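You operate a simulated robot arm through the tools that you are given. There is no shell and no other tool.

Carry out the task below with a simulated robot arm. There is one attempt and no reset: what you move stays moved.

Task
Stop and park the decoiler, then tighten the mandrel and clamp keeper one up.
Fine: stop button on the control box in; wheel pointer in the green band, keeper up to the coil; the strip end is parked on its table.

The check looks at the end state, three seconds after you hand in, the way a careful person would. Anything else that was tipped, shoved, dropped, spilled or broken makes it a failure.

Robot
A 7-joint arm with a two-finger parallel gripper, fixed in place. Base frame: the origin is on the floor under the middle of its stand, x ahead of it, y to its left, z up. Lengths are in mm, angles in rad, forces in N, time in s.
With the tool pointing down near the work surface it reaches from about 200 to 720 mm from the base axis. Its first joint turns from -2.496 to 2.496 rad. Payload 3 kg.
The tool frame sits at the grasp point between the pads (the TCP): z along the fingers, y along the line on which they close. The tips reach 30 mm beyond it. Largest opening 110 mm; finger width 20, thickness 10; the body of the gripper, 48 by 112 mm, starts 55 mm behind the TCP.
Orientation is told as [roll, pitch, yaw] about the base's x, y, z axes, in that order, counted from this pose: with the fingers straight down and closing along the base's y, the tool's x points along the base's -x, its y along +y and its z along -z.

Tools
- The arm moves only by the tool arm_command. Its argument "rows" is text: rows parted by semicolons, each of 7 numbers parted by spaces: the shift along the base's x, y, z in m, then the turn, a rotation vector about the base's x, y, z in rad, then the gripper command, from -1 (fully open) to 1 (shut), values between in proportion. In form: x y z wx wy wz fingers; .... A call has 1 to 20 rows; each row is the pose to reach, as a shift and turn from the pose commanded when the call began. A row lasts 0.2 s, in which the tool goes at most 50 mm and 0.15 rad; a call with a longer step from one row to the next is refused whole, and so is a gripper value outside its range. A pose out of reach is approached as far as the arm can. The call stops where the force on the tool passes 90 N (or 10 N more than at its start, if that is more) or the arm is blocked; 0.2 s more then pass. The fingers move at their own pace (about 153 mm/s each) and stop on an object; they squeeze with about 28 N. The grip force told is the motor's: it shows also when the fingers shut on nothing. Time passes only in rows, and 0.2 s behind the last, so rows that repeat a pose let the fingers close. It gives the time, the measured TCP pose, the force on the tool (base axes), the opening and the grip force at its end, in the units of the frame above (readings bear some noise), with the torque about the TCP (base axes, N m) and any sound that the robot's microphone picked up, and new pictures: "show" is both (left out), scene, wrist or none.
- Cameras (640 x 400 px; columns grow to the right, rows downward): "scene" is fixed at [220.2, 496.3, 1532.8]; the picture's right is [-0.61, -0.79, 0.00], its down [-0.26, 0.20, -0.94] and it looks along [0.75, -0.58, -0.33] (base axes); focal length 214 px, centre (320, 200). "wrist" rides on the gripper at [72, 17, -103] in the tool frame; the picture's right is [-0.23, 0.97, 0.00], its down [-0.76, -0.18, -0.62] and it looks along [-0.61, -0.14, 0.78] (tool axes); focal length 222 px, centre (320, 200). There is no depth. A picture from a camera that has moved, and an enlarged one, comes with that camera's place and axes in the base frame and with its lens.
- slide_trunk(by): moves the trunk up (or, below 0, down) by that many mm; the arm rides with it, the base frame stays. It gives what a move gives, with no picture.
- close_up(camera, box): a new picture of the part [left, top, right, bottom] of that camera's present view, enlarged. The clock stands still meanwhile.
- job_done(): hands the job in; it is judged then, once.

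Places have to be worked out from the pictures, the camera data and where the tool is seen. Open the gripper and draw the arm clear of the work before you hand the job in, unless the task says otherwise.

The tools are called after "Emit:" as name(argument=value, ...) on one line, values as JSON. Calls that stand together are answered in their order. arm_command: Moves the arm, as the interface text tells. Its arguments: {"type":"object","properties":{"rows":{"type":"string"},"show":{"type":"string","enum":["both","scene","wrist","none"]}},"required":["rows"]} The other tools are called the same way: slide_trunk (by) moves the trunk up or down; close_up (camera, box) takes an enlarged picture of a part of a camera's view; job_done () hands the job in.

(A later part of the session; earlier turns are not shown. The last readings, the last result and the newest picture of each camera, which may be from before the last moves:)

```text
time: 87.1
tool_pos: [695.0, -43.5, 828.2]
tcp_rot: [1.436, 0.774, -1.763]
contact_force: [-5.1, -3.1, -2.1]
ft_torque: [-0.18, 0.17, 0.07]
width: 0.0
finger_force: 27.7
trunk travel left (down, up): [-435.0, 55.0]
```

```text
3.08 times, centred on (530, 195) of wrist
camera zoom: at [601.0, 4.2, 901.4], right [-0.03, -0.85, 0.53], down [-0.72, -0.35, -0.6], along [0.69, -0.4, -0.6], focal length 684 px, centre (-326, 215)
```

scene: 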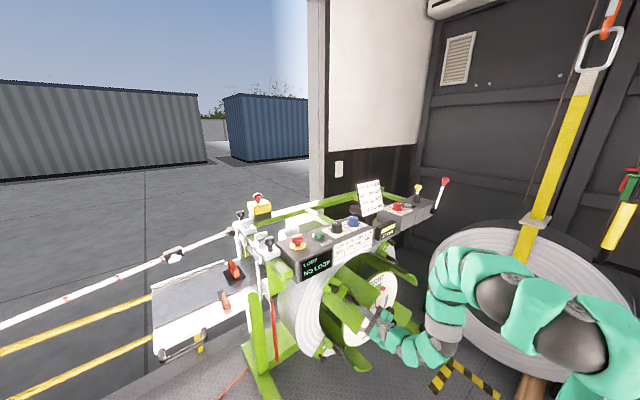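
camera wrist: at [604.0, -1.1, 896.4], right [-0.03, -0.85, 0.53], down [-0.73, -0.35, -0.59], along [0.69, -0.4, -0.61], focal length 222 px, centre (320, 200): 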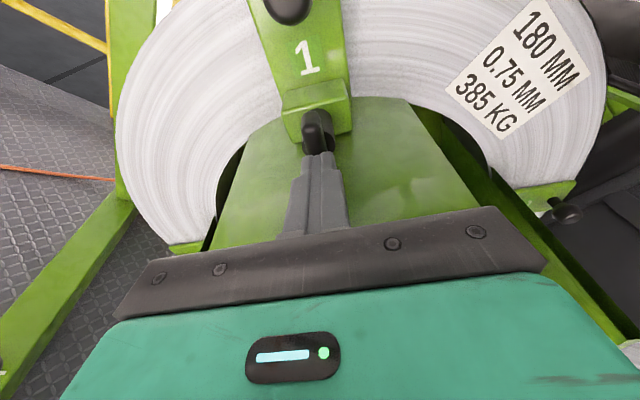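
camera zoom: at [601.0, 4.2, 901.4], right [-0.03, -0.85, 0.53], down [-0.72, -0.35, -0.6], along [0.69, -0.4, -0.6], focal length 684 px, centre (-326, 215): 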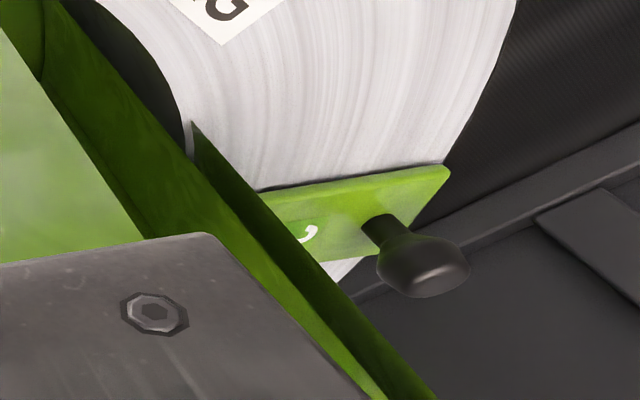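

Re-measuring the ball knob shows keeper 1 at x≈796 versus ≈826 for the clamped ones, so it's still about 29 mm off: the pod on the tool's inner side touched the leaf's edge. I back off 60 mm and tilt the tool to 0.6 rad so that it comes in from outside the leaf.

Emit:
arm_command(rows="-0.02 0 0 0 0 0 1; -0.045 0 0 0 0 0 1; -0.065 0 0 0 0 0 1; -0.065 0 0 0 0.085 -0.085 1; -0.065 0 0 0 0.17 -0.17 1; -0.065 0 0 0 0.255 -0.255 1; -0.065 0.002 0.002 0 0.339 -0.339 1; -0.065 0.003 0.0025 0 0.339 -0.339 1", show="both")

Emit:
close_up(camera="wrist", box=[200, 0, 440, 200])

Emit:
close_up(camera="scene", box=[300, 240, 460, 360])

```text
time: 88.9
tool_pos: [593.1, -70.9, 840.0]
tcp_rot: [1.043, 0.614, -2.351]
contact_force: [0.6, 0.2, 0.6]
ft_torque: [0.03, -0.02, 0.03]
width: 0.0
finger_force: 27.6
out of reach, approached as far as the arm can: row 7, 8
trunk travel left (down, up): [-435.0, 55.0]
camera wrist: at [549.8, 0.8, 937.0], right [-0.12, -0.82, 0.56], down [-0.95, -0.06, -0.31], along [0.29, -0.57, -0.77], focal length 222 px, centre (320, 200)
```

scene: 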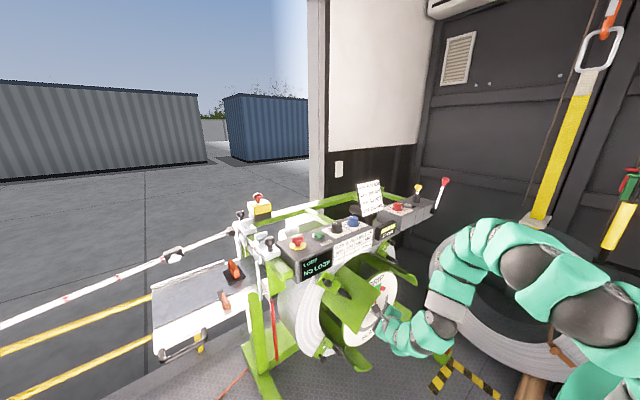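
wrist: 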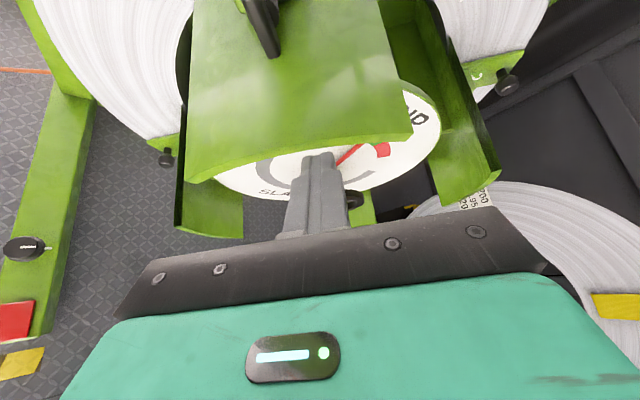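

```text
2.00 times, centred on (320, 100) of wrist
camera zoom: at [549.8, 0.8, 937.0], right [-0.12, -0.82, 0.56], down [-0.95, -0.06, -0.31], along [0.29, -0.57, -0.77], focal length 444 px, centre (320, 400)
```

zoom: 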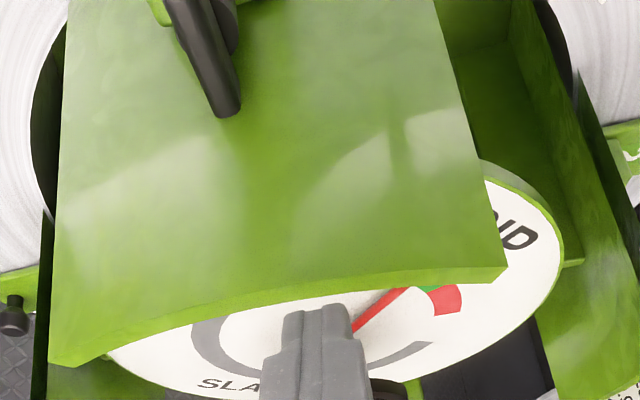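

```text
3.33 times, centred on (380, 300) of scene
camera zoom: at [220.2, 496.3, 1532.8], right [-0.61, -0.79, 0.0], down [-0.26, 0.2, -0.94], along [0.75, -0.58, -0.33], focal length 715 px, centre (120, -133)
```

zoom: 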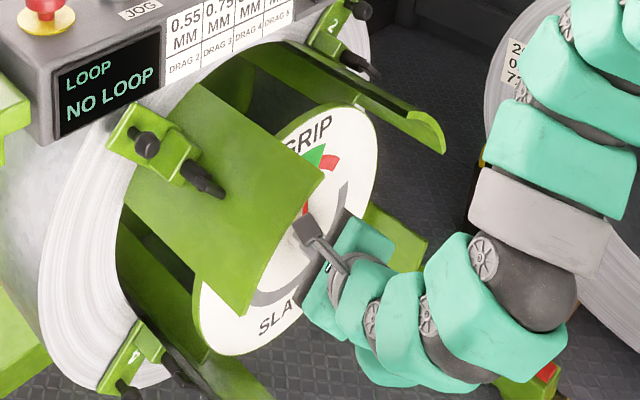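

The arm drifted back to x≈593 because that standoff pose is too folded; nothing was touched. I move outward first and then forward, where it should be within reach.

Emit:
arm_command(rows="0 0.02 0.006 0 0 0 1; 0.005 0.04 0.012 0 0 0 1; 0.025 0.045 0.014 0 0 0 1; 0.045 0.045 0.014 0 0 0 1; 0.06 0.045 0.014 0 0 0 1", show="both")

Emit:
close_up(camera="wrist", box=[200, 0, 440, 200])

```text
time: 90.1
tool_pos: [589.8, -58.3, 862.5]
tcp_rot: [1.047, 0.613, -2.354]
contact_force: [0.7, -0.1, -0.1]
ft_torque: [0.01, 0.03, -0.03]
width: 0.0
finger_force: 28.3
out of reach, approached as far as the arm can: row 1, 2, 3, 4, 5
trunk travel left (down, up): [-435.0, 55.0]
camera wrist: at [546.4, 12.6, 958.9], right [-0.13, -0.82, 0.56], down [-0.95, -0.06, -0.31], along [0.29, -0.57, -0.77], focal length 222 px, centre (320, 200)
```

scene: 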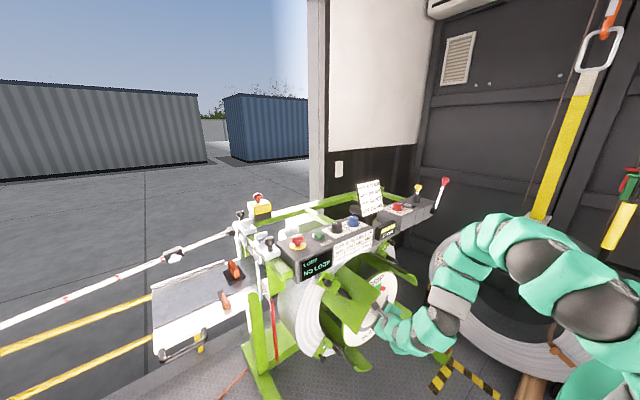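
wrist: 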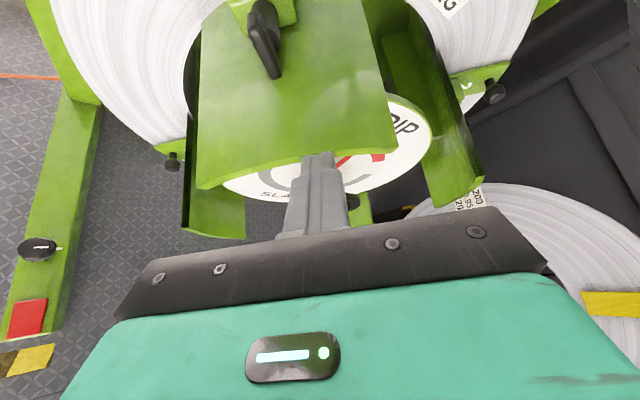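

```text
2.00 times, centred on (320, 100) of wrist
camera zoom: at [546.4, 12.6, 958.9], right [-0.13, -0.82, 0.56], down [-0.95, -0.06, -0.31], along [0.29, -0.57, -0.77], focal length 444 px, centre (320, 400)
```

zoom: 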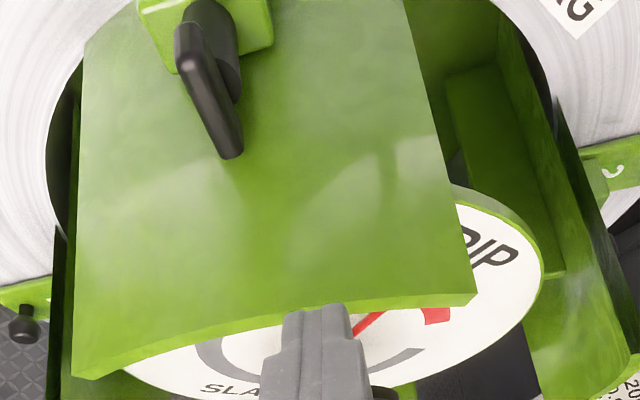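

The arm can't advance in that orientation (a wrist limit). I change approach: come in from above with the natural forward-down posture (roll 0), where the pod is on top. First I undo the tilt and rise clear.

Emit:
arm_command(rows="0 0.005 0.02 0 -0.1 0.1 1; 0 0.01 0.04 0 -0.2 0.2 1; 0 0.01 0.06 0 -0.3 0.3 1; 0 0.01 0.08 0 -0.4 0.4 1; 0 0.01 0.09 0 -0.424 0.424 1", show="none")

Emit:
arm_command(rows="0 0 0 -0.15 0 0 1; 0 0 0 -0.3 0 0 1; 0 0 0 -0.45 0 0 1; 0 0 0 -0.6 0 0 1; 0 0 0 -0.75 0 0 1; 0 0 0 -0.9 0 0 1; 0 0 0 -1.0 0 0 1", show="both")

```text
time: 91.3
tool_pos: [588.6, -48.0, 953.8]
tcp_rot: [1.55, 0.782, -1.597]
contact_force: [-0.5, 0.0, 0.1]
ft_torque: [-0.01, 0.0, 0.02]
width: 0.0
finger_force: 27.4
trunk travel left (down, up): [-435.0, 55.0]
```

```text
time: 92.9
tool_pos: [586.1, -47.6, 953.0]
tcp_rot: [1.573, -0.22, -1.591]
contact_force: [-0.5, 0.2, -0.6]
ft_torque: [-0.03, 0.02, -0.01]
width: 0.2
finger_force: 27.9
trunk travel left (down, up): [-435.0, 55.0]
camera wrist: at [485.6, 27.8, 954.5], right [0.0, -0.01, 1.0], down [-0.64, -0.77, -0.01], along [0.77, -0.64, -0.01], focal length 222 px, centre (320, 200)
```

scene: 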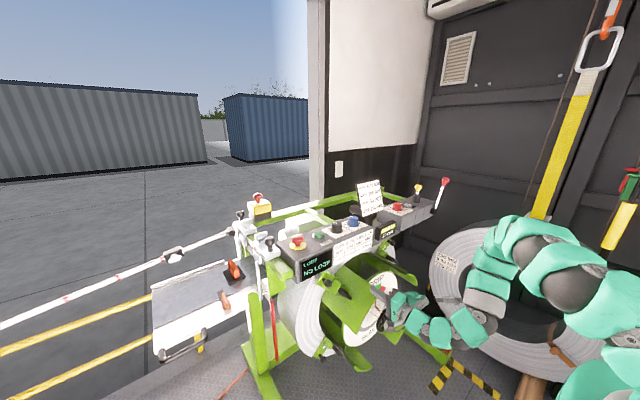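
wrist: 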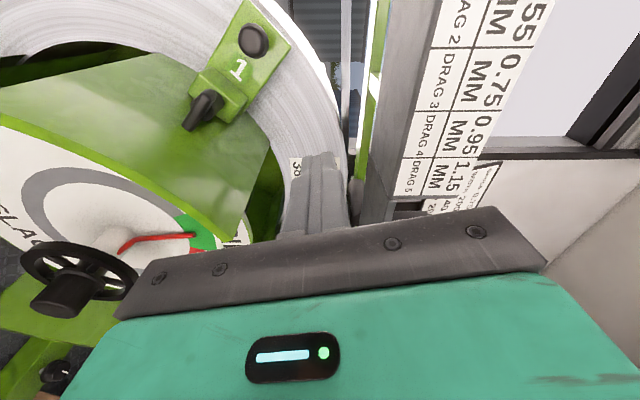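

Good side view; the pointer is still in the green. I continue unrolling to about 0.45.

Emit:
arm_command(rows="0 0 0.005 -0.15 0 0 1; 0 0 0.01 -0.3 0 0 1; 0 0 0.015 -0.45 0 0 1; 0 0 0.02 -0.6 0 0 1; 0 0 0.025 -0.75 0 0 1; 0 0 0.03 -0.9 0 0 1", show="none")

Emit:
arm_command(rows="0 0 0 -0.072 0.11 0.025 1; 0 0 0 -0.144 0.22 0.05 1; 0 0 0 -0.217 0.329 0.075 1; 0 0 0 -0.289 0.439 0.1 1; 0 0 0 -0.361 0.549 0.126 1; 0 0 0 -0.433 0.6585 0.151 1; 0 0 0 -0.433 0.6585 0.151 1", show="both")

```text
time: 94.3
tool_pos: [610.3, -54.3, 982.5]
tcp_rot: [1.595, -1.119, -1.598]
contact_force: [0.4, 0.3, 0.0]
ft_torque: [0.0, -0.01, 0.03]
width: 0.0
finger_force: 28.0
out of reach, approached as far as the arm can: row 5, 6
trunk travel left (down, up): [-435.0, 55.0]
```

```text
time: 95.9
tool_pos: [611.5, -82.4, 990.9]
tcp_rot: [0.035, -0.914, -0.004]
contact_force: [-0.2, 0.1, 0.2]
ft_torque: [-0.03, -0.02, -0.03]
width: 0.0
finger_force: 27.8
out of reach, approached as far as the arm can: row 1, 2, 3, 4, 5, 6, 7
trunk travel left (down, up): [-435.0, 55.0]
camera wrist: at [484.3, -69.5, 997.4], right [0.12, 0.97, 0.2], down [-0.02, -0.2, 0.98], along [0.99, -0.12, 0.0], focal length 222 px, centre (320, 200)
```

scene: 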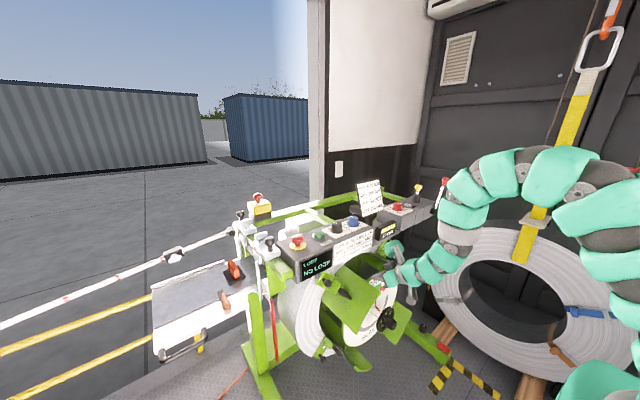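
wrist: 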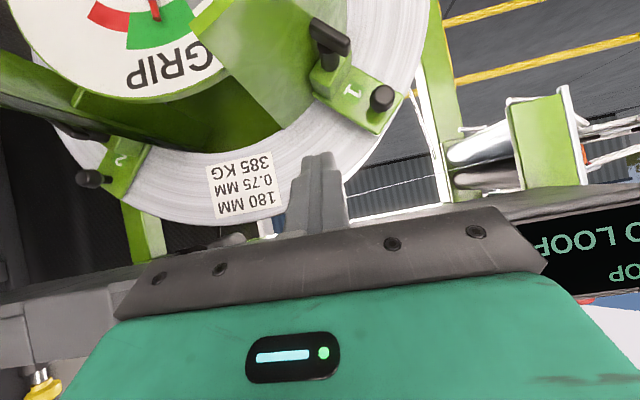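

Orientation is now roll 0, tilt 0.91, and I see keeper 1 from the front. I test whether the arm moves freely from here with a small step toward keeper 1.

Emit:
arm_command(rows="0.01 0.015 -0.01 -0.03 0 0 1; 0.02 0.03 -0.02 -0.035 0 0 1; 0.03 0.04 -0.03 -0.035 0 0 1", show="none")

Emit:
close_up(camera="wrist", box=[240, 0, 440, 150])

```text
time: 96.7
tool_pos: [648.0, -84.6, 971.2]
tcp_rot: [0.005, -0.906, 0.037]
contact_force: [0.6, -0.1, 0.2]
ft_torque: [0.03, 0.02, 0.03]
width: 0.0
finger_force: 28.1
out of reach, approached as far as the arm can: row 1, 2, 3
trunk travel left (down, up): [-435.0, 55.0]
```

```text
2.67 times, centred on (340, 75) of wrist
camera zoom: at [521.2, -73.8, 980.2], right [0.1, 0.98, 0.18], down [-0.01, -0.18, 0.98], along [0.99, -0.1, 0.0], focal length 592 px, centre (267, 533)
```

zoom: 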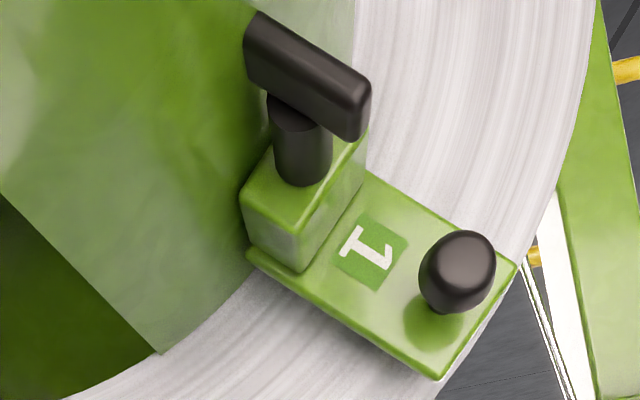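

The close-up shows the T-bar lying along the keeper's arm. The arm is against a joint limit again at this roll, so I turn the tool about its own axis by +0.6 (the free direction) and retry the sideways move.

Emit:
arm_command(rows="0 0 0 0.1175 0 -0.093 1; 0 0 0 0.235 0 -0.1865 1; 0 0 0 0.3525 0 -0.28 1; 0 0 0 0.47 0 -0.373 1; 0 0.01 0 0.47 0 -0.373 1; 0 0.03 0 0.47 0 -0.373 1; 0 0.045 0 0.47 0 -0.373 1", show="both")

```text
time: 98.3
tool_pos: [646.5, -56.7, 965.2]
tcp_rot: [0.66, -0.719, -0.811]
contact_force: [-0.4, -0.2, -0.7]
ft_torque: [0.03, -0.02, 0.01]
width: 0.0
finger_force: 28.2
out of reach, approached as far as the arm can: row 6, 7
trunk travel left (down, up): [-435.0, 55.0]
camera wrist: at [530.1, -8.1, 987.1], right [0.41, 0.69, 0.6], down [-0.16, -0.59, 0.79], along [0.9, -0.42, -0.13], focal length 222 px, centre (320, 200)
```

scene: 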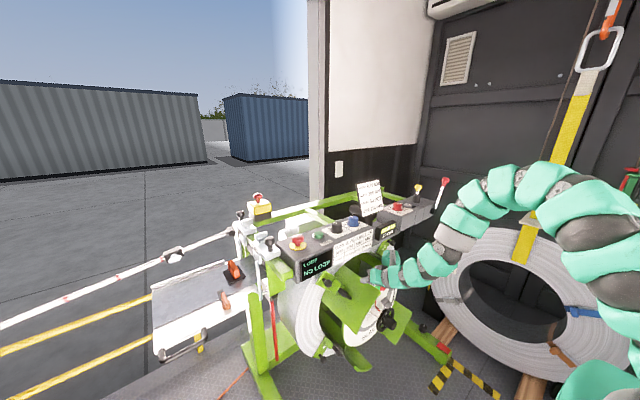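
wrist: 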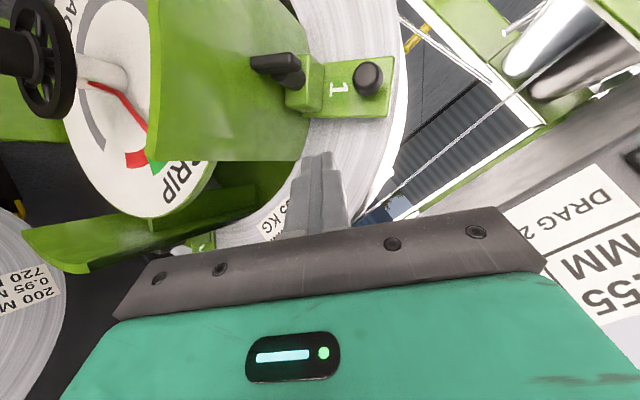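

The arm's wrist is in an awkward branch for this posture, but the earlier orientation (roll 2.36, small inward tilt) works well; with it I can push on the ball knob instead, which lies 110 mm outside the leaf and gives the pod clearance. I rotate back.

Emit:
arm_command(rows="-0.005 0 0 0.121 -0.07 -0.045 1; -0.01 0 0 0.242 -0.14 -0.091 1; -0.015 0 0 0.364 -0.21 -0.136 1; -0.02 0 0 0.485 -0.28 -0.181 1; -0.03 0 0 0.606 -0.35 -0.227 1; -0.04 0.004 0 0.727 -0.42 -0.272 1; -0.045 0.005 0 0.849 -0.49 -0.317 1; -0.05 0.007 0 0.97 -0.5605 -0.3627 1; -0.05 0.007 0 0.97 -0.5605 -0.3627 1", show="none")

Emit:
arm_command(rows="0 0 0 0.13 0 0 1; 0 0 0 0.26 0 0 1; 0 0.01 0 0.39 0 0 1; 0 0.02 0 0.52 0 0 1; 0 0.03 0 0.65 0 0 1; 0 0.04 0 0.756 0 0 1; 0 0.05 0 0.756 0 0 1", show="both")

```text
time: 100.3
tool_pos: [595.2, -49.4, 964.3]
tcp_rot: [1.551, 0.027, -1.578]
contact_force: [-0.1, 0.5, -0.2]
ft_torque: [0.0, 0.04, 0.03]
width: 0.0
finger_force: 27.5
trunk travel left (down, up): [-435.0, 55.0]
```

```text
time: 101.9
tool_pos: [596.2, 1.7, 965.9]
tcp_rot: [1.544, 0.784, -1.579]
contact_force: [-0.5, 0.2, 0.1]
ft_torque: [-0.01, 0.02, -0.02]
width: 0.0
finger_force: 28.0
trunk travel left (down, up): [-435.0, 55.0]
camera wrist: at [493.2, 38.6, 1031.8], right [0.02, -0.85, 0.53], down [-0.63, -0.42, -0.65], along [0.78, -0.32, -0.54], focal length 222 px, centre (320, 200)
```

scene: 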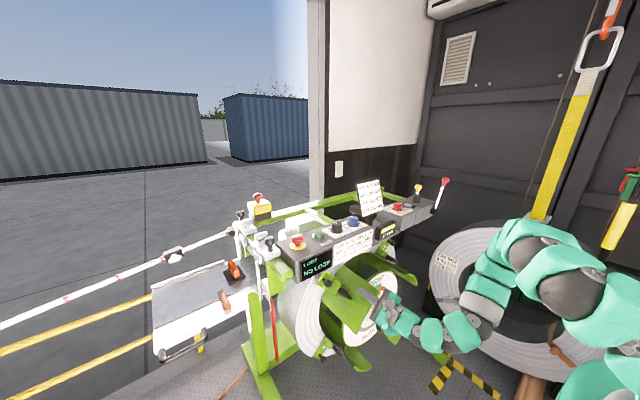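
wrist: 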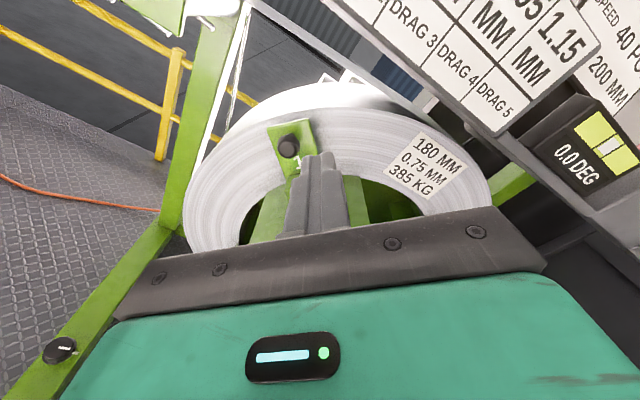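

Back in the good orientation. The ball knob of keeper 1 is at about (796,6,877); I approach it with the closed fingertips in line, stopping about 15 mm short.

Emit:
arm_command(rows="0.02 0.002 -0.025 0 0.053 -0.053 1; 0.04 0.004 -0.05 0 0.106 -0.106 1; 0.06 0.006 -0.075 0 0.106 -0.106 1; 0.09 0.007 -0.086 0 0.106 -0.106 1; 0.12 0.007 -0.086 0 0.106 -0.106 1; 0.135 0.007 -0.086 0 0.106 -0.106 1", show="both")

Emit:
close_up(camera="wrist", box=[230, 20, 430, 200])

Emit:
close_up(camera="scene", box=[300, 230, 420, 330])

```text
time: 103.3
tool_pos: [730.2, 7.4, 880.7]
tcp_rot: [1.397, 0.772, -1.788]
contact_force: [-0.6, 0.7, 0.7]
ft_torque: [0.02, 0.0, -0.02]
width: 0.0
finger_force: 28.1
trunk travel left (down, up): [-435.0, 55.0]
camera wrist: at [640.5, 54.5, 956.3], right [-0.01, -0.85, 0.53], down [-0.74, -0.35, -0.58], along [0.68, -0.4, -0.62], focal length 222 px, centre (320, 200)
```

scene: 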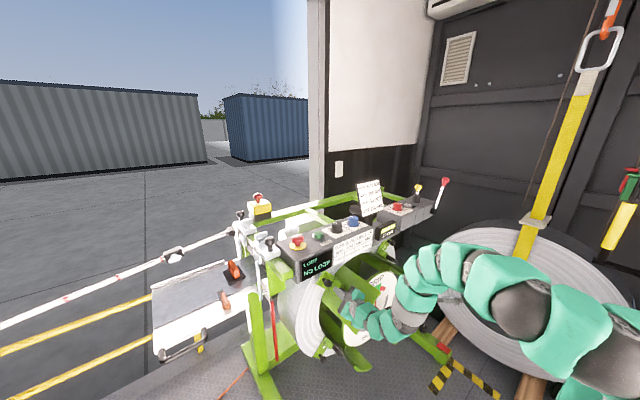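
wrist: 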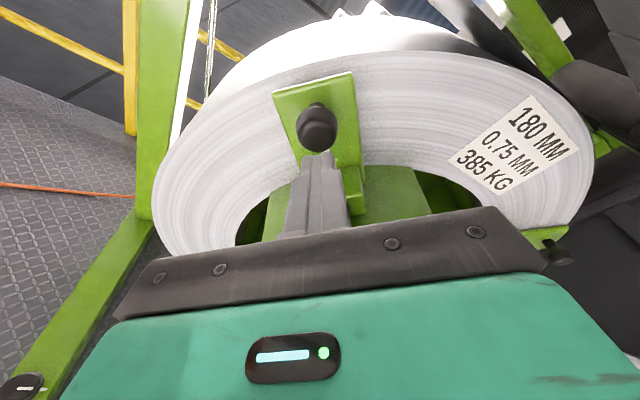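

```text
2.22 times, centred on (330, 110) of wrist
camera zoom: at [640.5, 54.5, 956.3], right [-0.01, -0.85, 0.53], down [-0.74, -0.35, -0.58], along [0.68, -0.4, -0.62], focal length 494 px, centre (298, 400)
```

zoom: 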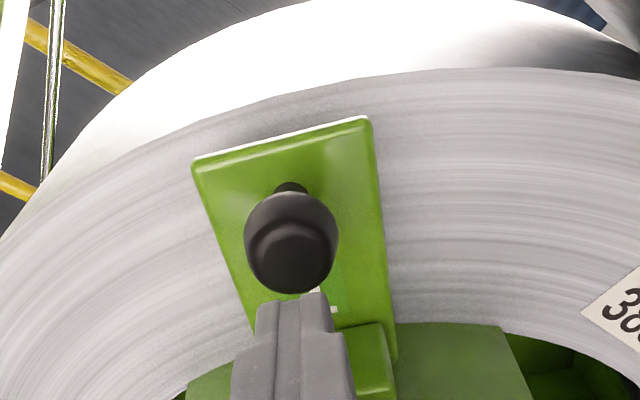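

```text
4.00 times, centred on (360, 280) of scene
camera zoom: at [220.2, 496.3, 1532.8], right [-0.61, -0.79, 0.0], down [-0.26, 0.2, -0.94], along [0.75, -0.58, -0.33], focal length 858 px, centre (160, -120)
```

zoom: 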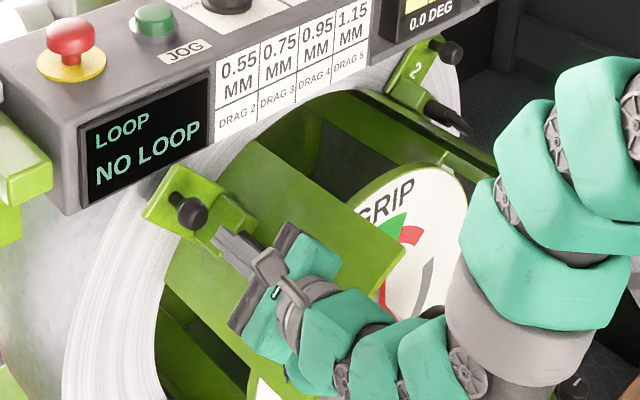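

Aligned with the ball's front (about 8 mm low, which I correct). I push forward gently in short steps.

Emit:
arm_command(rows="0 0.005 0.005 0 0 0 1; 0.006 0.005 0.005 0 0 0 1; 0.012 0.005 0.005 0 0 0 1; 0.018 0.005 0.005 0 0 0 1; 0.024 0.005 0.005 0 0 0 1; 0.03 0.005 0.005 0 0 0 1; 0.034 0.005 0.005 0 0 0 1", show="wrist")

Emit:
close_up(camera="scene", box=[300, 230, 420, 330])

```text
time: 104.9
tool_pos: [765.0, 10.9, 884.7]
tcp_rot: [1.394, 0.771, -1.79]
contact_force: [-3.4, -1.3, -0.8]
ft_torque: [0.06, 0.0, -0.04]
width: 0.0
finger_force: 28.4
trunk travel left (down, up): [-435.0, 55.0]
camera wrist: at [674.5, 59.9, 960.9], right [-0.01, -0.85, 0.53], down [-0.74, -0.35, -0.58], along [0.67, -0.4, -0.62], focal length 222 px, centre (320, 200)
```

wrist: 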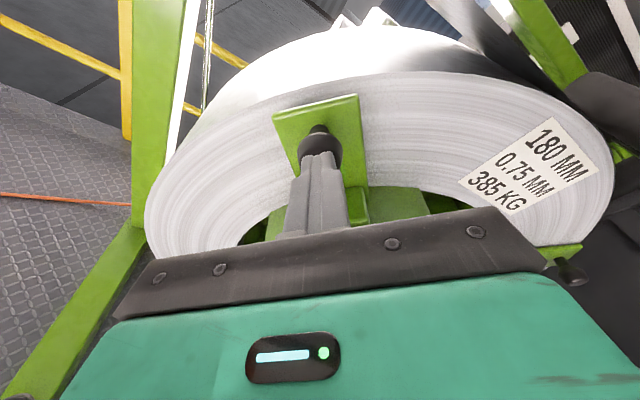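

```text
4.00 times, centred on (360, 280) of scene
camera zoom: at [220.2, 496.3, 1532.8], right [-0.61, -0.79, 0.0], down [-0.26, 0.2, -0.94], along [0.75, -0.58, -0.33], focal length 858 px, centre (160, -120)
```

zoom: 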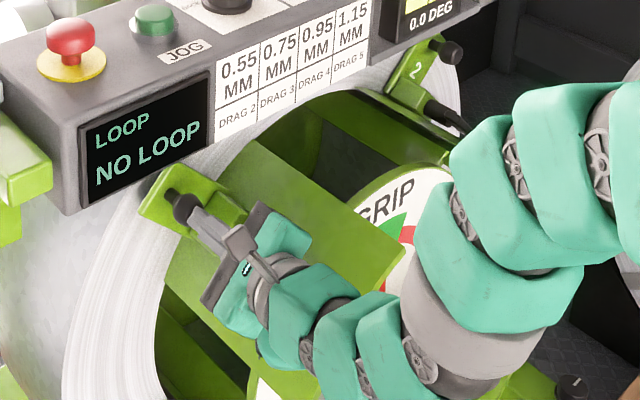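

It slides with about 3 N. I continue in short calls, watching for the rise when the plate meets the coil.

Emit:
arm_command(rows="0.003 0 0 0 0 0 1; 0.006 0 0 0 0 0 1; 0.008 0 0 0 0 0 1", show="none")

Emit:
arm_command(rows="0.002 0 0 0 0 0 1; 0.004 0 0 0 0 0 1", show="wrist")

Emit:
close_up(camera="scene", box=[320, 250, 390, 300])

```text
time: 105.7
tool_pos: [772.6, 12.0, 884.7]
tcp_rot: [1.397, 0.773, -1.788]
contact_force: [-3.7, 0.3, 2.6]
ft_torque: [0.0, -0.06, 0.04]
width: 0.0
finger_force: 28.1
trunk travel left (down, up): [-435.0, 55.0]
```

```text
time: 106.3
tool_pos: [776.3, 12.1, 885.0]
tcp_rot: [1.393, 0.77, -1.791]
contact_force: [-3.1, -0.2, 1.0]
ft_torque: [0.02, -0.04, -0.02]
width: 0.1
finger_force: 28.1
trunk travel left (down, up): [-435.0, 55.0]
camera wrist: at [686.2, 59.9, 960.6], right [-0.02, -0.85, 0.53], down [-0.74, -0.35, -0.58], along [0.67, -0.4, -0.62], focal length 222 px, centre (320, 200)
```

wrist: 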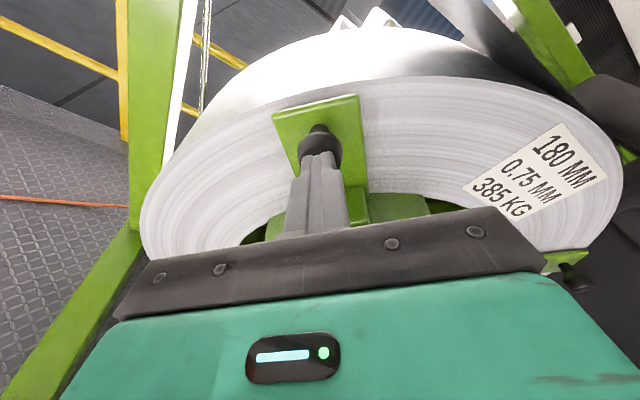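

```text
8.00 times, centred on (355, 275) of scene
camera zoom: at [220.2, 496.3, 1532.8], right [-0.61, -0.79, 0.0], down [-0.26, 0.2, -0.94], along [0.75, -0.58, -0.33], focal length 1716 px, centre (40, -400)
```

zoom: 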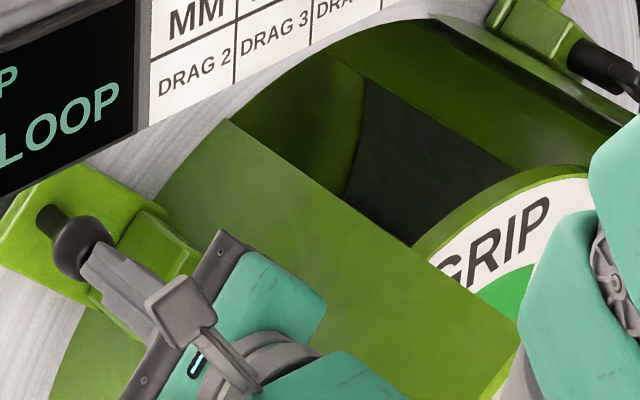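

The ball is now at about x=820; a few millimetres remain. I continue with 2 mm steps.

Emit:
arm_command(rows="0.002 0 0 0 0 0 1; 0.004 0 0 0 0 0 1", show="none")

Emit:
arm_command(rows="0.002 0 0 0 0 0 1; 0.004 0 0 0 0 0 1", show="none")

```text
time: 106.9
tool_pos: [780.1, 12.8, 883.1]
tcp_rot: [1.395, 0.77, -1.79]
contact_force: [-4.1, -1.6, 0.6]
ft_torque: [-0.03, -0.06, -0.03]
width: 0.1
finger_force: 28.0
trunk travel left (down, up): [-435.0, 55.0]
```

```text
time: 107.5
tool_pos: [785.4, 12.1, 882.9]
tcp_rot: [1.396, 0.771, -1.789]
contact_force: [-3.2, 1.7, 0.4]
ft_torque: [-0.04, 0.0, 0.05]
width: 0.0
finger_force: 28.1
trunk travel left (down, up): [-435.0, 55.0]
```

Still sliding at 3–4 N. Continuing in small steps.

Emit:
arm_command(rows="0.002 0 0 0 0 0 1; 0.004 0 0 0 0 0 1", show="none")

Emit:
arm_command(rows="0.002 0 0 0 0 0 1; 0.004 0 0 0 0 0 1", show="wrist")

Emit:
close_up(camera="scene", box=[320, 250, 390, 300])

Emit:
close_up(camera="wrist", box=[230, 60, 430, 210])

```text
time: 108.1
tool_pos: [787.4, 13.4, 882.5]
tcp_rot: [1.391, 0.771, -1.791]
contact_force: [-44.6, 4.1, -6.5]
ft_torque: [-0.34, -0.02, 0.22]
width: 0.1
finger_force: 28.1
trunk travel left (down, up): [-435.0, 55.0]
```

```text
time: 108.8
tool_pos: [786.2, 12.2, 884.0]
tcp_rot: [1.382, 0.767, -1.796]
contact_force: [-53.5, 4.8, 14.5]
ft_torque: [-0.15, -0.72, 0.25]
width: 0.1
finger_force: 28.4
trunk travel left (down, up): [-435.0, 55.0]
stopped in row 2: the force on the tool passed its limit at 95 N (the readings are from after the stop); the commanded pose is now the measured one
camera wrist: at [695.9, 59.7, 960.5], right [-0.01, -0.85, 0.53], down [-0.74, -0.35, -0.57], along [0.67, -0.4, -0.63], focal length 222 px, centre (320, 200)
```

wrist: 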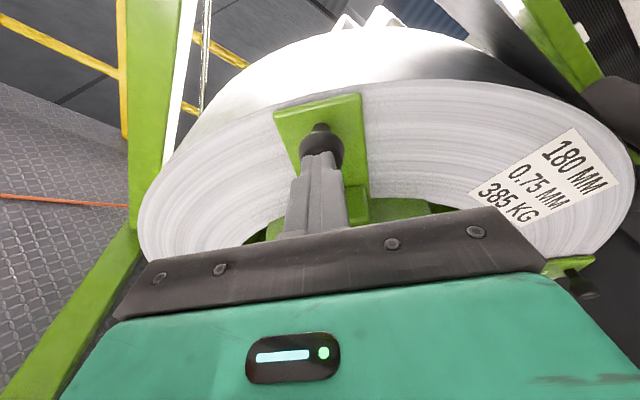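

```text
8.00 times, centred on (355, 275) of scene
camera zoom: at [220.2, 496.3, 1532.8], right [-0.61, -0.79, 0.0], down [-0.26, 0.2, -0.94], along [0.75, -0.58, -0.33], focal length 1716 px, centre (40, -400)
```

zoom: 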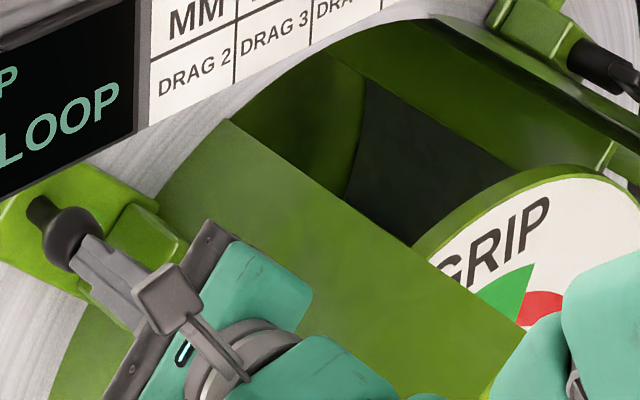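

```text
2.67 times, centred on (330, 135) of wrist
camera zoom: at [695.9, 59.7, 960.5], right [-0.01, -0.85, 0.53], down [-0.74, -0.35, -0.57], along [0.67, -0.4, -0.63], focal length 592 px, centre (293, 373)
```

zoom: 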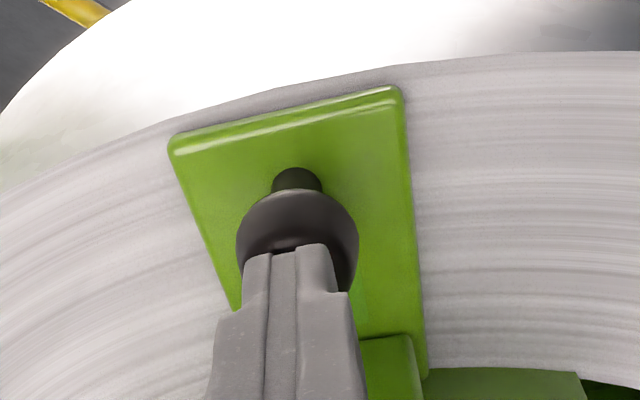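

The force jumped at TCP x≈787 with the ball at x≈827, matching the clamped keepers: the plate is up against the coil. I back off gently and check that it stays.

Emit:
arm_command(rows="-0.003 0 0 0 0 0 1; -0.008 0 0 0 0 0 1; -0.03 0 0 0 0 0 1; -0.06 0 0 0 0 0 1; -0.09 0 0 0 0 0 1", show="wrist")

Emit:
close_up(camera="scene", box=[320, 250, 390, 300])

Emit:
close_up(camera="wrist", box=[230, 20, 430, 170])

```text
time: 110.0
tool_pos: [701.3, 9.8, 879.2]
tcp_rot: [1.382, 0.767, -1.795]
contact_force: [-0.5, 1.1, 0.5]
ft_torque: [-0.02, 0.0, -0.05]
width: 0.1
finger_force: 27.8
trunk travel left (down, up): [-435.0, 55.0]
camera wrist: at [610.8, 58.4, 957.7], right [-0.01, -0.85, 0.53], down [-0.74, -0.35, -0.57], along [0.67, -0.4, -0.63], focal length 222 px, centre (320, 200)
```

wrist: 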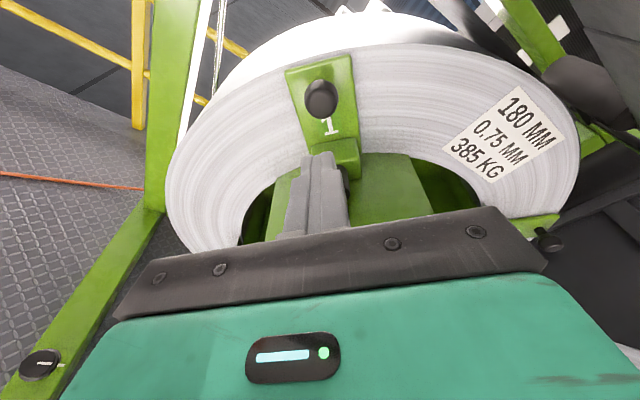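

```text
8.00 times, centred on (355, 275) of scene
camera zoom: at [220.2, 496.3, 1532.8], right [-0.61, -0.79, 0.0], down [-0.26, 0.2, -0.94], along [0.75, -0.58, -0.33], focal length 1716 px, centre (40, -400)
```

zoom: 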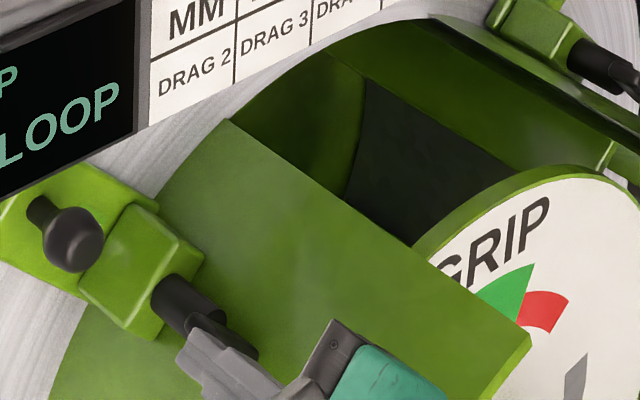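

```text
2.67 times, centred on (330, 95) of wrist
camera zoom: at [610.8, 58.4, 957.7], right [-0.01, -0.85, 0.53], down [-0.74, -0.35, -0.57], along [0.67, -0.4, -0.63], focal length 592 px, centre (293, 480)
```

zoom: 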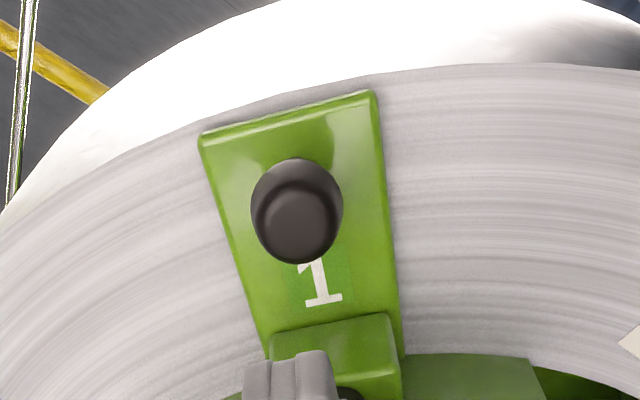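

The keeper stays flush against the coil. Next is the clamp: I roll the tool about its own axis to move the pod sideways, then tilt further inward, clear of everything.

Emit:
arm_command(rows="0 0 0 -0.128 0.017 0.017 1; 0 0 0 -0.257 0.033 0.033 1; 0 0 0 -0.385 0.05 0.05 1; 0 0 0 -0.513 0.067 0.067 1; 0 0 0 -0.642 0.083 0.083 1; 0 0 0 -0.77 0.1 0.1 1; 0 0 0 -0.77 0.1 0.1 1", show="none")

Emit:
arm_command(rows="0 0 0 0 0.066 -0.066 1; 0 0 0 0 0.132 -0.132 1; 0 0 0 0 0.198 -0.198 1; 0 0 0 0 0.198 -0.198 1", show="both")

```text
time: 111.6
tool_pos: [701.6, 12.2, 880.0]
tcp_rot: [1.409, -0.01, -1.677]
contact_force: [-0.3, 0.6, 0.1]
ft_torque: [-0.01, 0.04, -0.02]
width: 0.1
finger_force: 27.8
trunk travel left (down, up): [-435.0, 55.0]
```

```text
time: 112.6
tool_pos: [670.9, -19.8, 886.8]
tcp_rot: [1.228, -0.037, -1.848]
contact_force: [-0.4, -0.2, 0.2]
ft_torque: [-0.02, 0.03, -0.01]
width: 0.1
finger_force: 28.7
out of reach, approached as far as the arm can: row 2, 3, 4
trunk travel left (down, up): [-435.0, 55.0]
camera wrist: at [603.1, 75.6, 934.8], right [0.26, -0.27, 0.92], down [-0.83, -0.55, 0.07], along [0.49, -0.79, -0.37], focal length 222 px, centre (320, 200)
```

scene: 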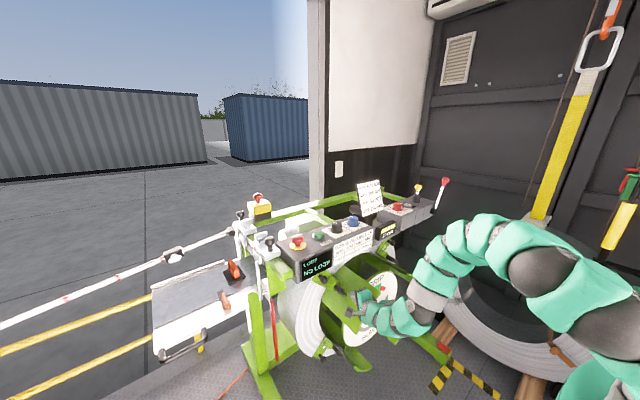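
wrist: 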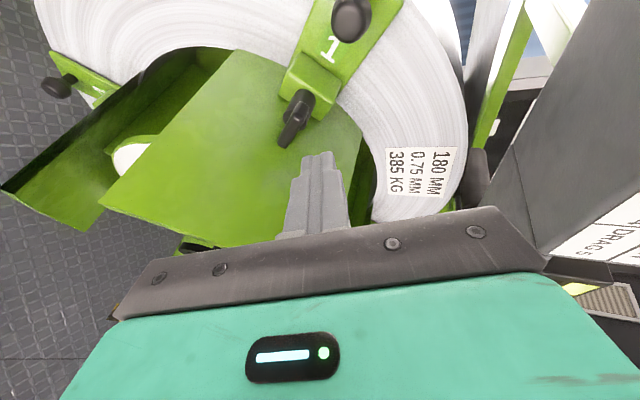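

Tilting further in that direction reaches a limit again, so I settle for a 0.2 rad inward tilt at roll 1.57 and will work at the outer end of the T-bar, which keeps enough clearance. I restore that orientation and come to a spot just left of the bar's outer end.

Emit:
arm_command(rows="0.01 0.01 0 -0.0065 -0.1003 0.0708 1; 0.02 0.02 0 -0.0129 -0.2006 0.1416 1; 0.03 0.025 -0.01 -0.0129 -0.2006 0.1416 1; 0.03 0.02 -0.04 -0.0129 -0.2006 0.1416 1; 0.03 0.01 -0.06 -0.0129 -0.2006 0.1416 1; 0.03 0.006 -0.066 -0.0129 -0.2006 0.1416 1", show="both")

Emit:
close_up(camera="wrist", box=[200, 20, 440, 200])

Emit:
close_up(camera="scene", box=[310, 240, 410, 315])

```text
time: 113.9
tool_pos: [699.7, -1.2, 839.5]
tcp_rot: [1.44, -0.02, -1.727]
contact_force: [-64.5, 26.1, 71.6]
ft_torque: [-4.47, 6.38, -6.37]
width: 0.0
finger_force: 28.2
trunk travel left (down, up): [-435.0, 55.0]
stopped in row 6: the force on the tool passed its limit at 98 N (the readings are from after the stop); the commanded pose is now the measured one
camera wrist: at [611.1, 85.4, 869.8], right [0.09, -0.23, 0.97], down [-0.75, -0.66, -0.08], along [0.65, -0.72, -0.23], focal length 222 px, centre (320, 200)
```

scene: 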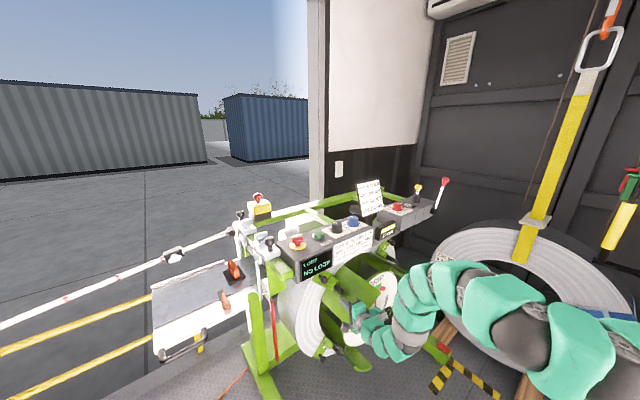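
wrist: 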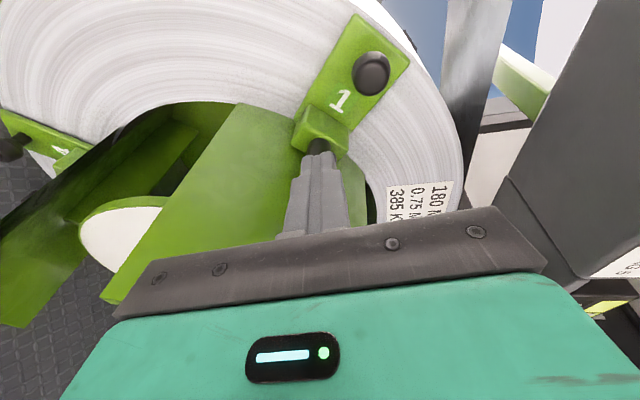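

```text
2.22 times, centred on (320, 110) of wrist
camera zoom: at [611.1, 85.4, 869.8], right [0.09, -0.23, 0.97], down [-0.75, -0.66, -0.08], along [0.65, -0.72, -0.23], focal length 494 px, centre (320, 400)
```

zoom: 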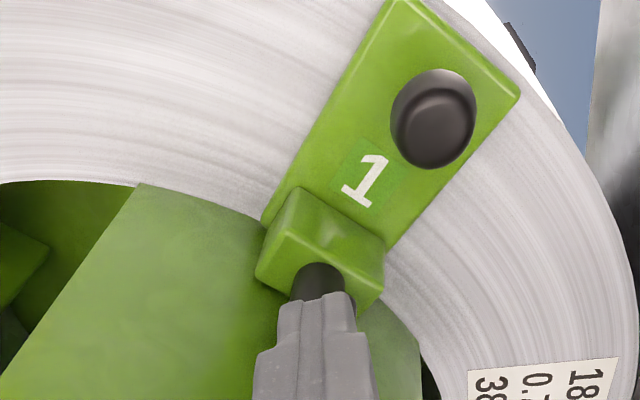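

```text
5.33 times, centred on (360, 278) of scene
camera zoom: at [220.2, 496.3, 1532.8], right [-0.61, -0.79, 0.0], down [-0.26, 0.2, -0.94], along [0.75, -0.58, -0.33], focal length 1144 px, centre (107, -213)
```

zoom: 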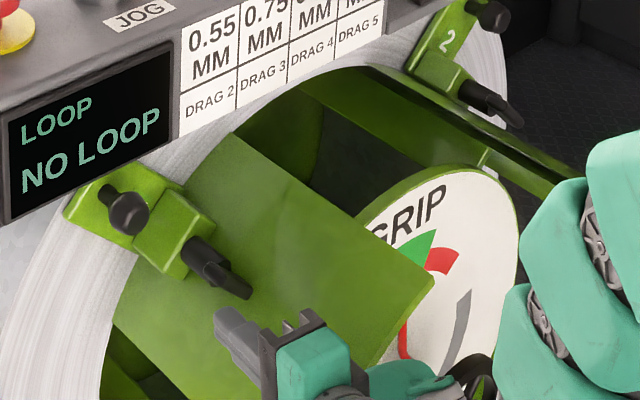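

The pod (on the tool's inner side, about 80 mm out) touched the leaf's front edge. I back away up and out at once.

Emit:
arm_command(rows="-0.01 0.004 0.012 0 0 0 1; -0.025 0.01 0.03 0 0 0 1; -0.045 0.01 0.06 0 0 0 1; -0.07 0 0.09 0 0 0 1; -0.09 -0.02 0.11 0 0 0 1", show="both")

Emit:
close_up(camera="scene", box=[310, 240, 410, 315])

```text
time: 115.1
tool_pos: [612.8, -25.3, 941.3]
tcp_rot: [1.428, -0.017, -1.727]
contact_force: [0.8, 0.2, 0.2]
ft_torque: [0.0, -0.04, -0.07]
width: 0.0
finger_force: 28.0
trunk travel left (down, up): [-435.0, 55.0]
camera wrist: at [525.5, 62.7, 972.8], right [0.1, -0.23, 0.97], down [-0.75, -0.65, -0.07], along [0.65, -0.72, -0.24], focal length 222 px, centre (320, 200)
```

scene: 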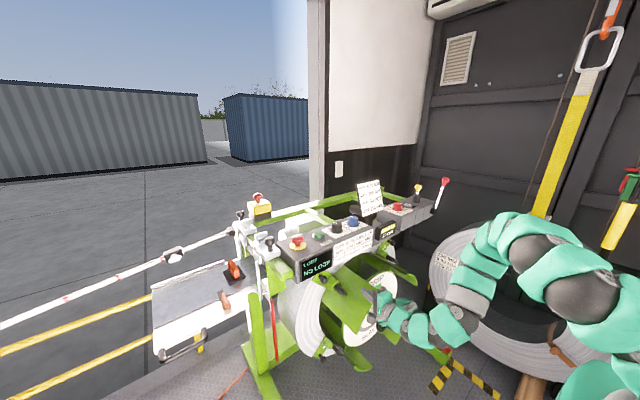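
wrist: 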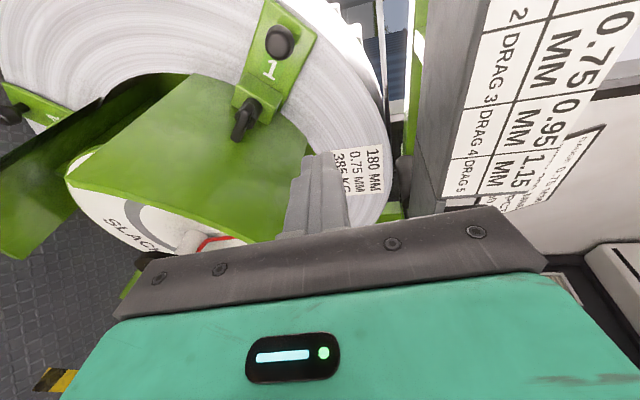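

```text
5.33 times, centred on (360, 278) of scene
camera zoom: at [220.2, 496.3, 1532.8], right [-0.61, -0.79, 0.0], down [-0.26, 0.2, -0.94], along [0.75, -0.58, -0.33], focal length 1144 px, centre (107, -213)
```

zoom: 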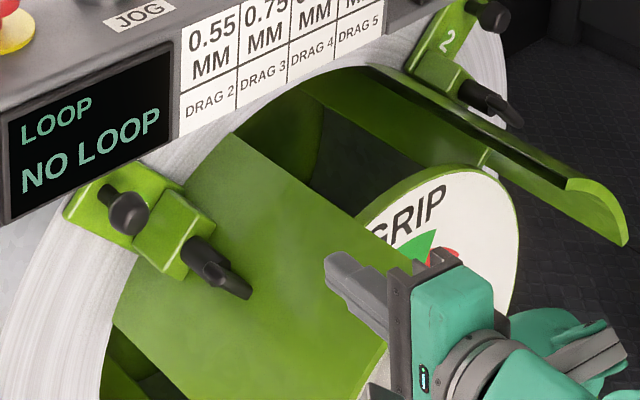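

The leaf and keeper look undisturbed. The pod extends over 100 mm to one side, so I want it on top: I rotate to the forward-down posture (tilt 0.9) with a slight +0.25 yaw, which should avoid the joint limit.

Emit:
arm_command(rows="-0.002 -0.003 0.005 -0.116 0.028 0.072 1; -0.004 -0.006 0.01 -0.233 0.057 0.143 1; -0.006 -0.009 0.015 -0.349 0.085 0.215 1; -0.008 -0.012 0.02 -0.465 0.113 0.286 1; -0.01 -0.015 0.025 -0.582 0.141 0.358 1; -0.01 -0.018 0.03 -0.698 0.17 0.43 1; -0.01 -0.021 0.035 -0.814 0.198 0.501 1; -0.01 -0.025 0.04 -0.931 0.226 0.573 1; -0.01 -0.025 0.045 -1.047 0.255 0.645 1; -0.01 -0.025 0.05 -1.163 0.283 0.716 1; -0.01 -0.025 0.05 -1.28 0.311 0.788 1; -0.01 -0.025 0.05 -1.396 0.34 0.86 1; -0.01 -0.025 0.05 -1.512 0.368 0.931 1; -0.01 -0.025 0.05 -1.512 0.368 0.931 1", show="both")

```text
time: 118.1
tool_pos: [605.0, -48.6, 991.6]
tcp_rot: [-0.024, -0.905, 0.258]
contact_force: [0.8, 0.0, -0.1]
ft_torque: [0.01, 0.04, 0.0]
width: 0.0
finger_force: 28.2
trunk travel left (down, up): [-435.0, 55.0]
camera wrist: at [477.7, -63.7, 999.9], right [-0.1, 0.98, 0.16], down [0.02, -0.16, 0.99], along [1.0, 0.1, 0.0], focal length 222 px, centre (320, 200)
```

scene: 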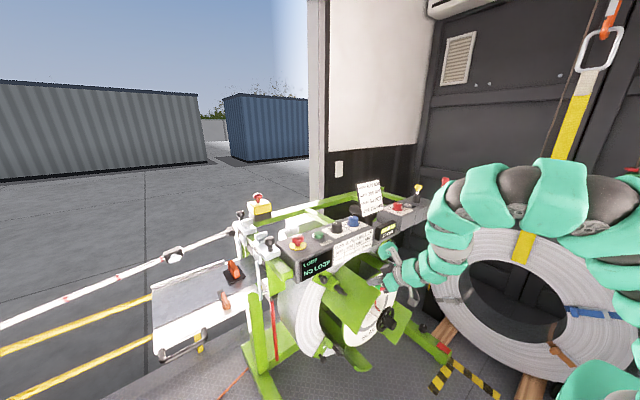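
wrist: 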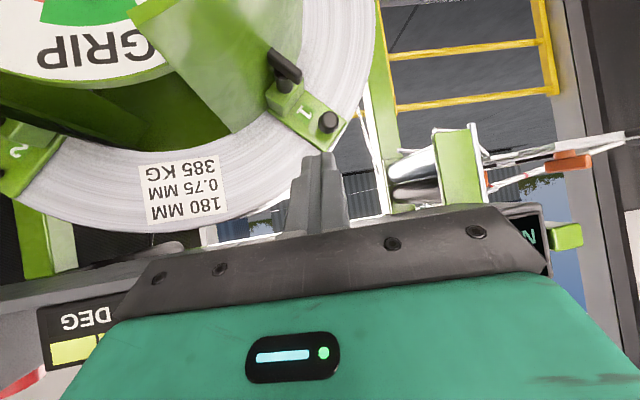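

No warnings this time: the tool points forward-down with the pod on top. I zoom in on keeper 1 to refine the T-bar's position before engaging it.

Emit:
close_up(camera="wrist", box=[220, 0, 400, 160])

Emit:
close_up(camera="wrist", box=[0, 0, 160, 120])

```text
2.50 times, centred on (310, 80) of wrist
camera zoom: at [477.7, -63.7, 999.9], right [-0.1, 0.98, 0.16], down [0.02, -0.16, 0.99], along [1.0, 0.1, 0.0], focal length 555 px, centre (345, 500)
```

zoom: 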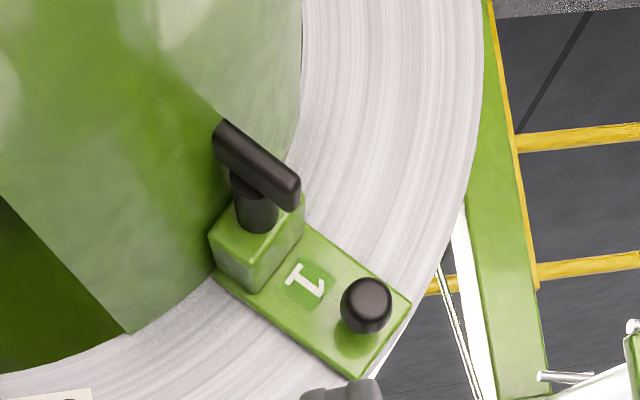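

```text
3.33 times, centred on (80, 60) of wrist
camera zoom: at [477.7, -63.7, 999.9], right [-0.1, 0.98, 0.16], down [0.02, -0.16, 0.99], along [1.0, 0.1, 0.0], focal length 740 px, centre (1120, 667)
```

zoom: 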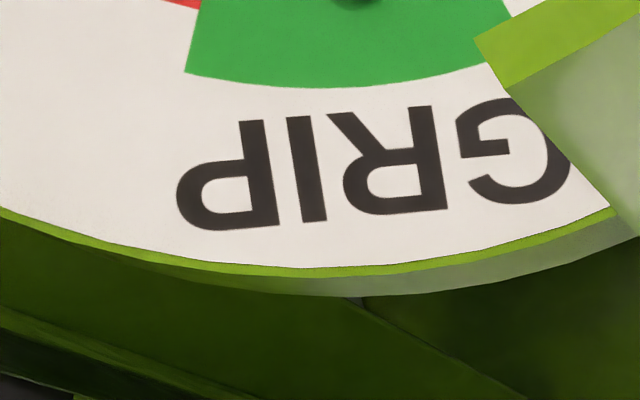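

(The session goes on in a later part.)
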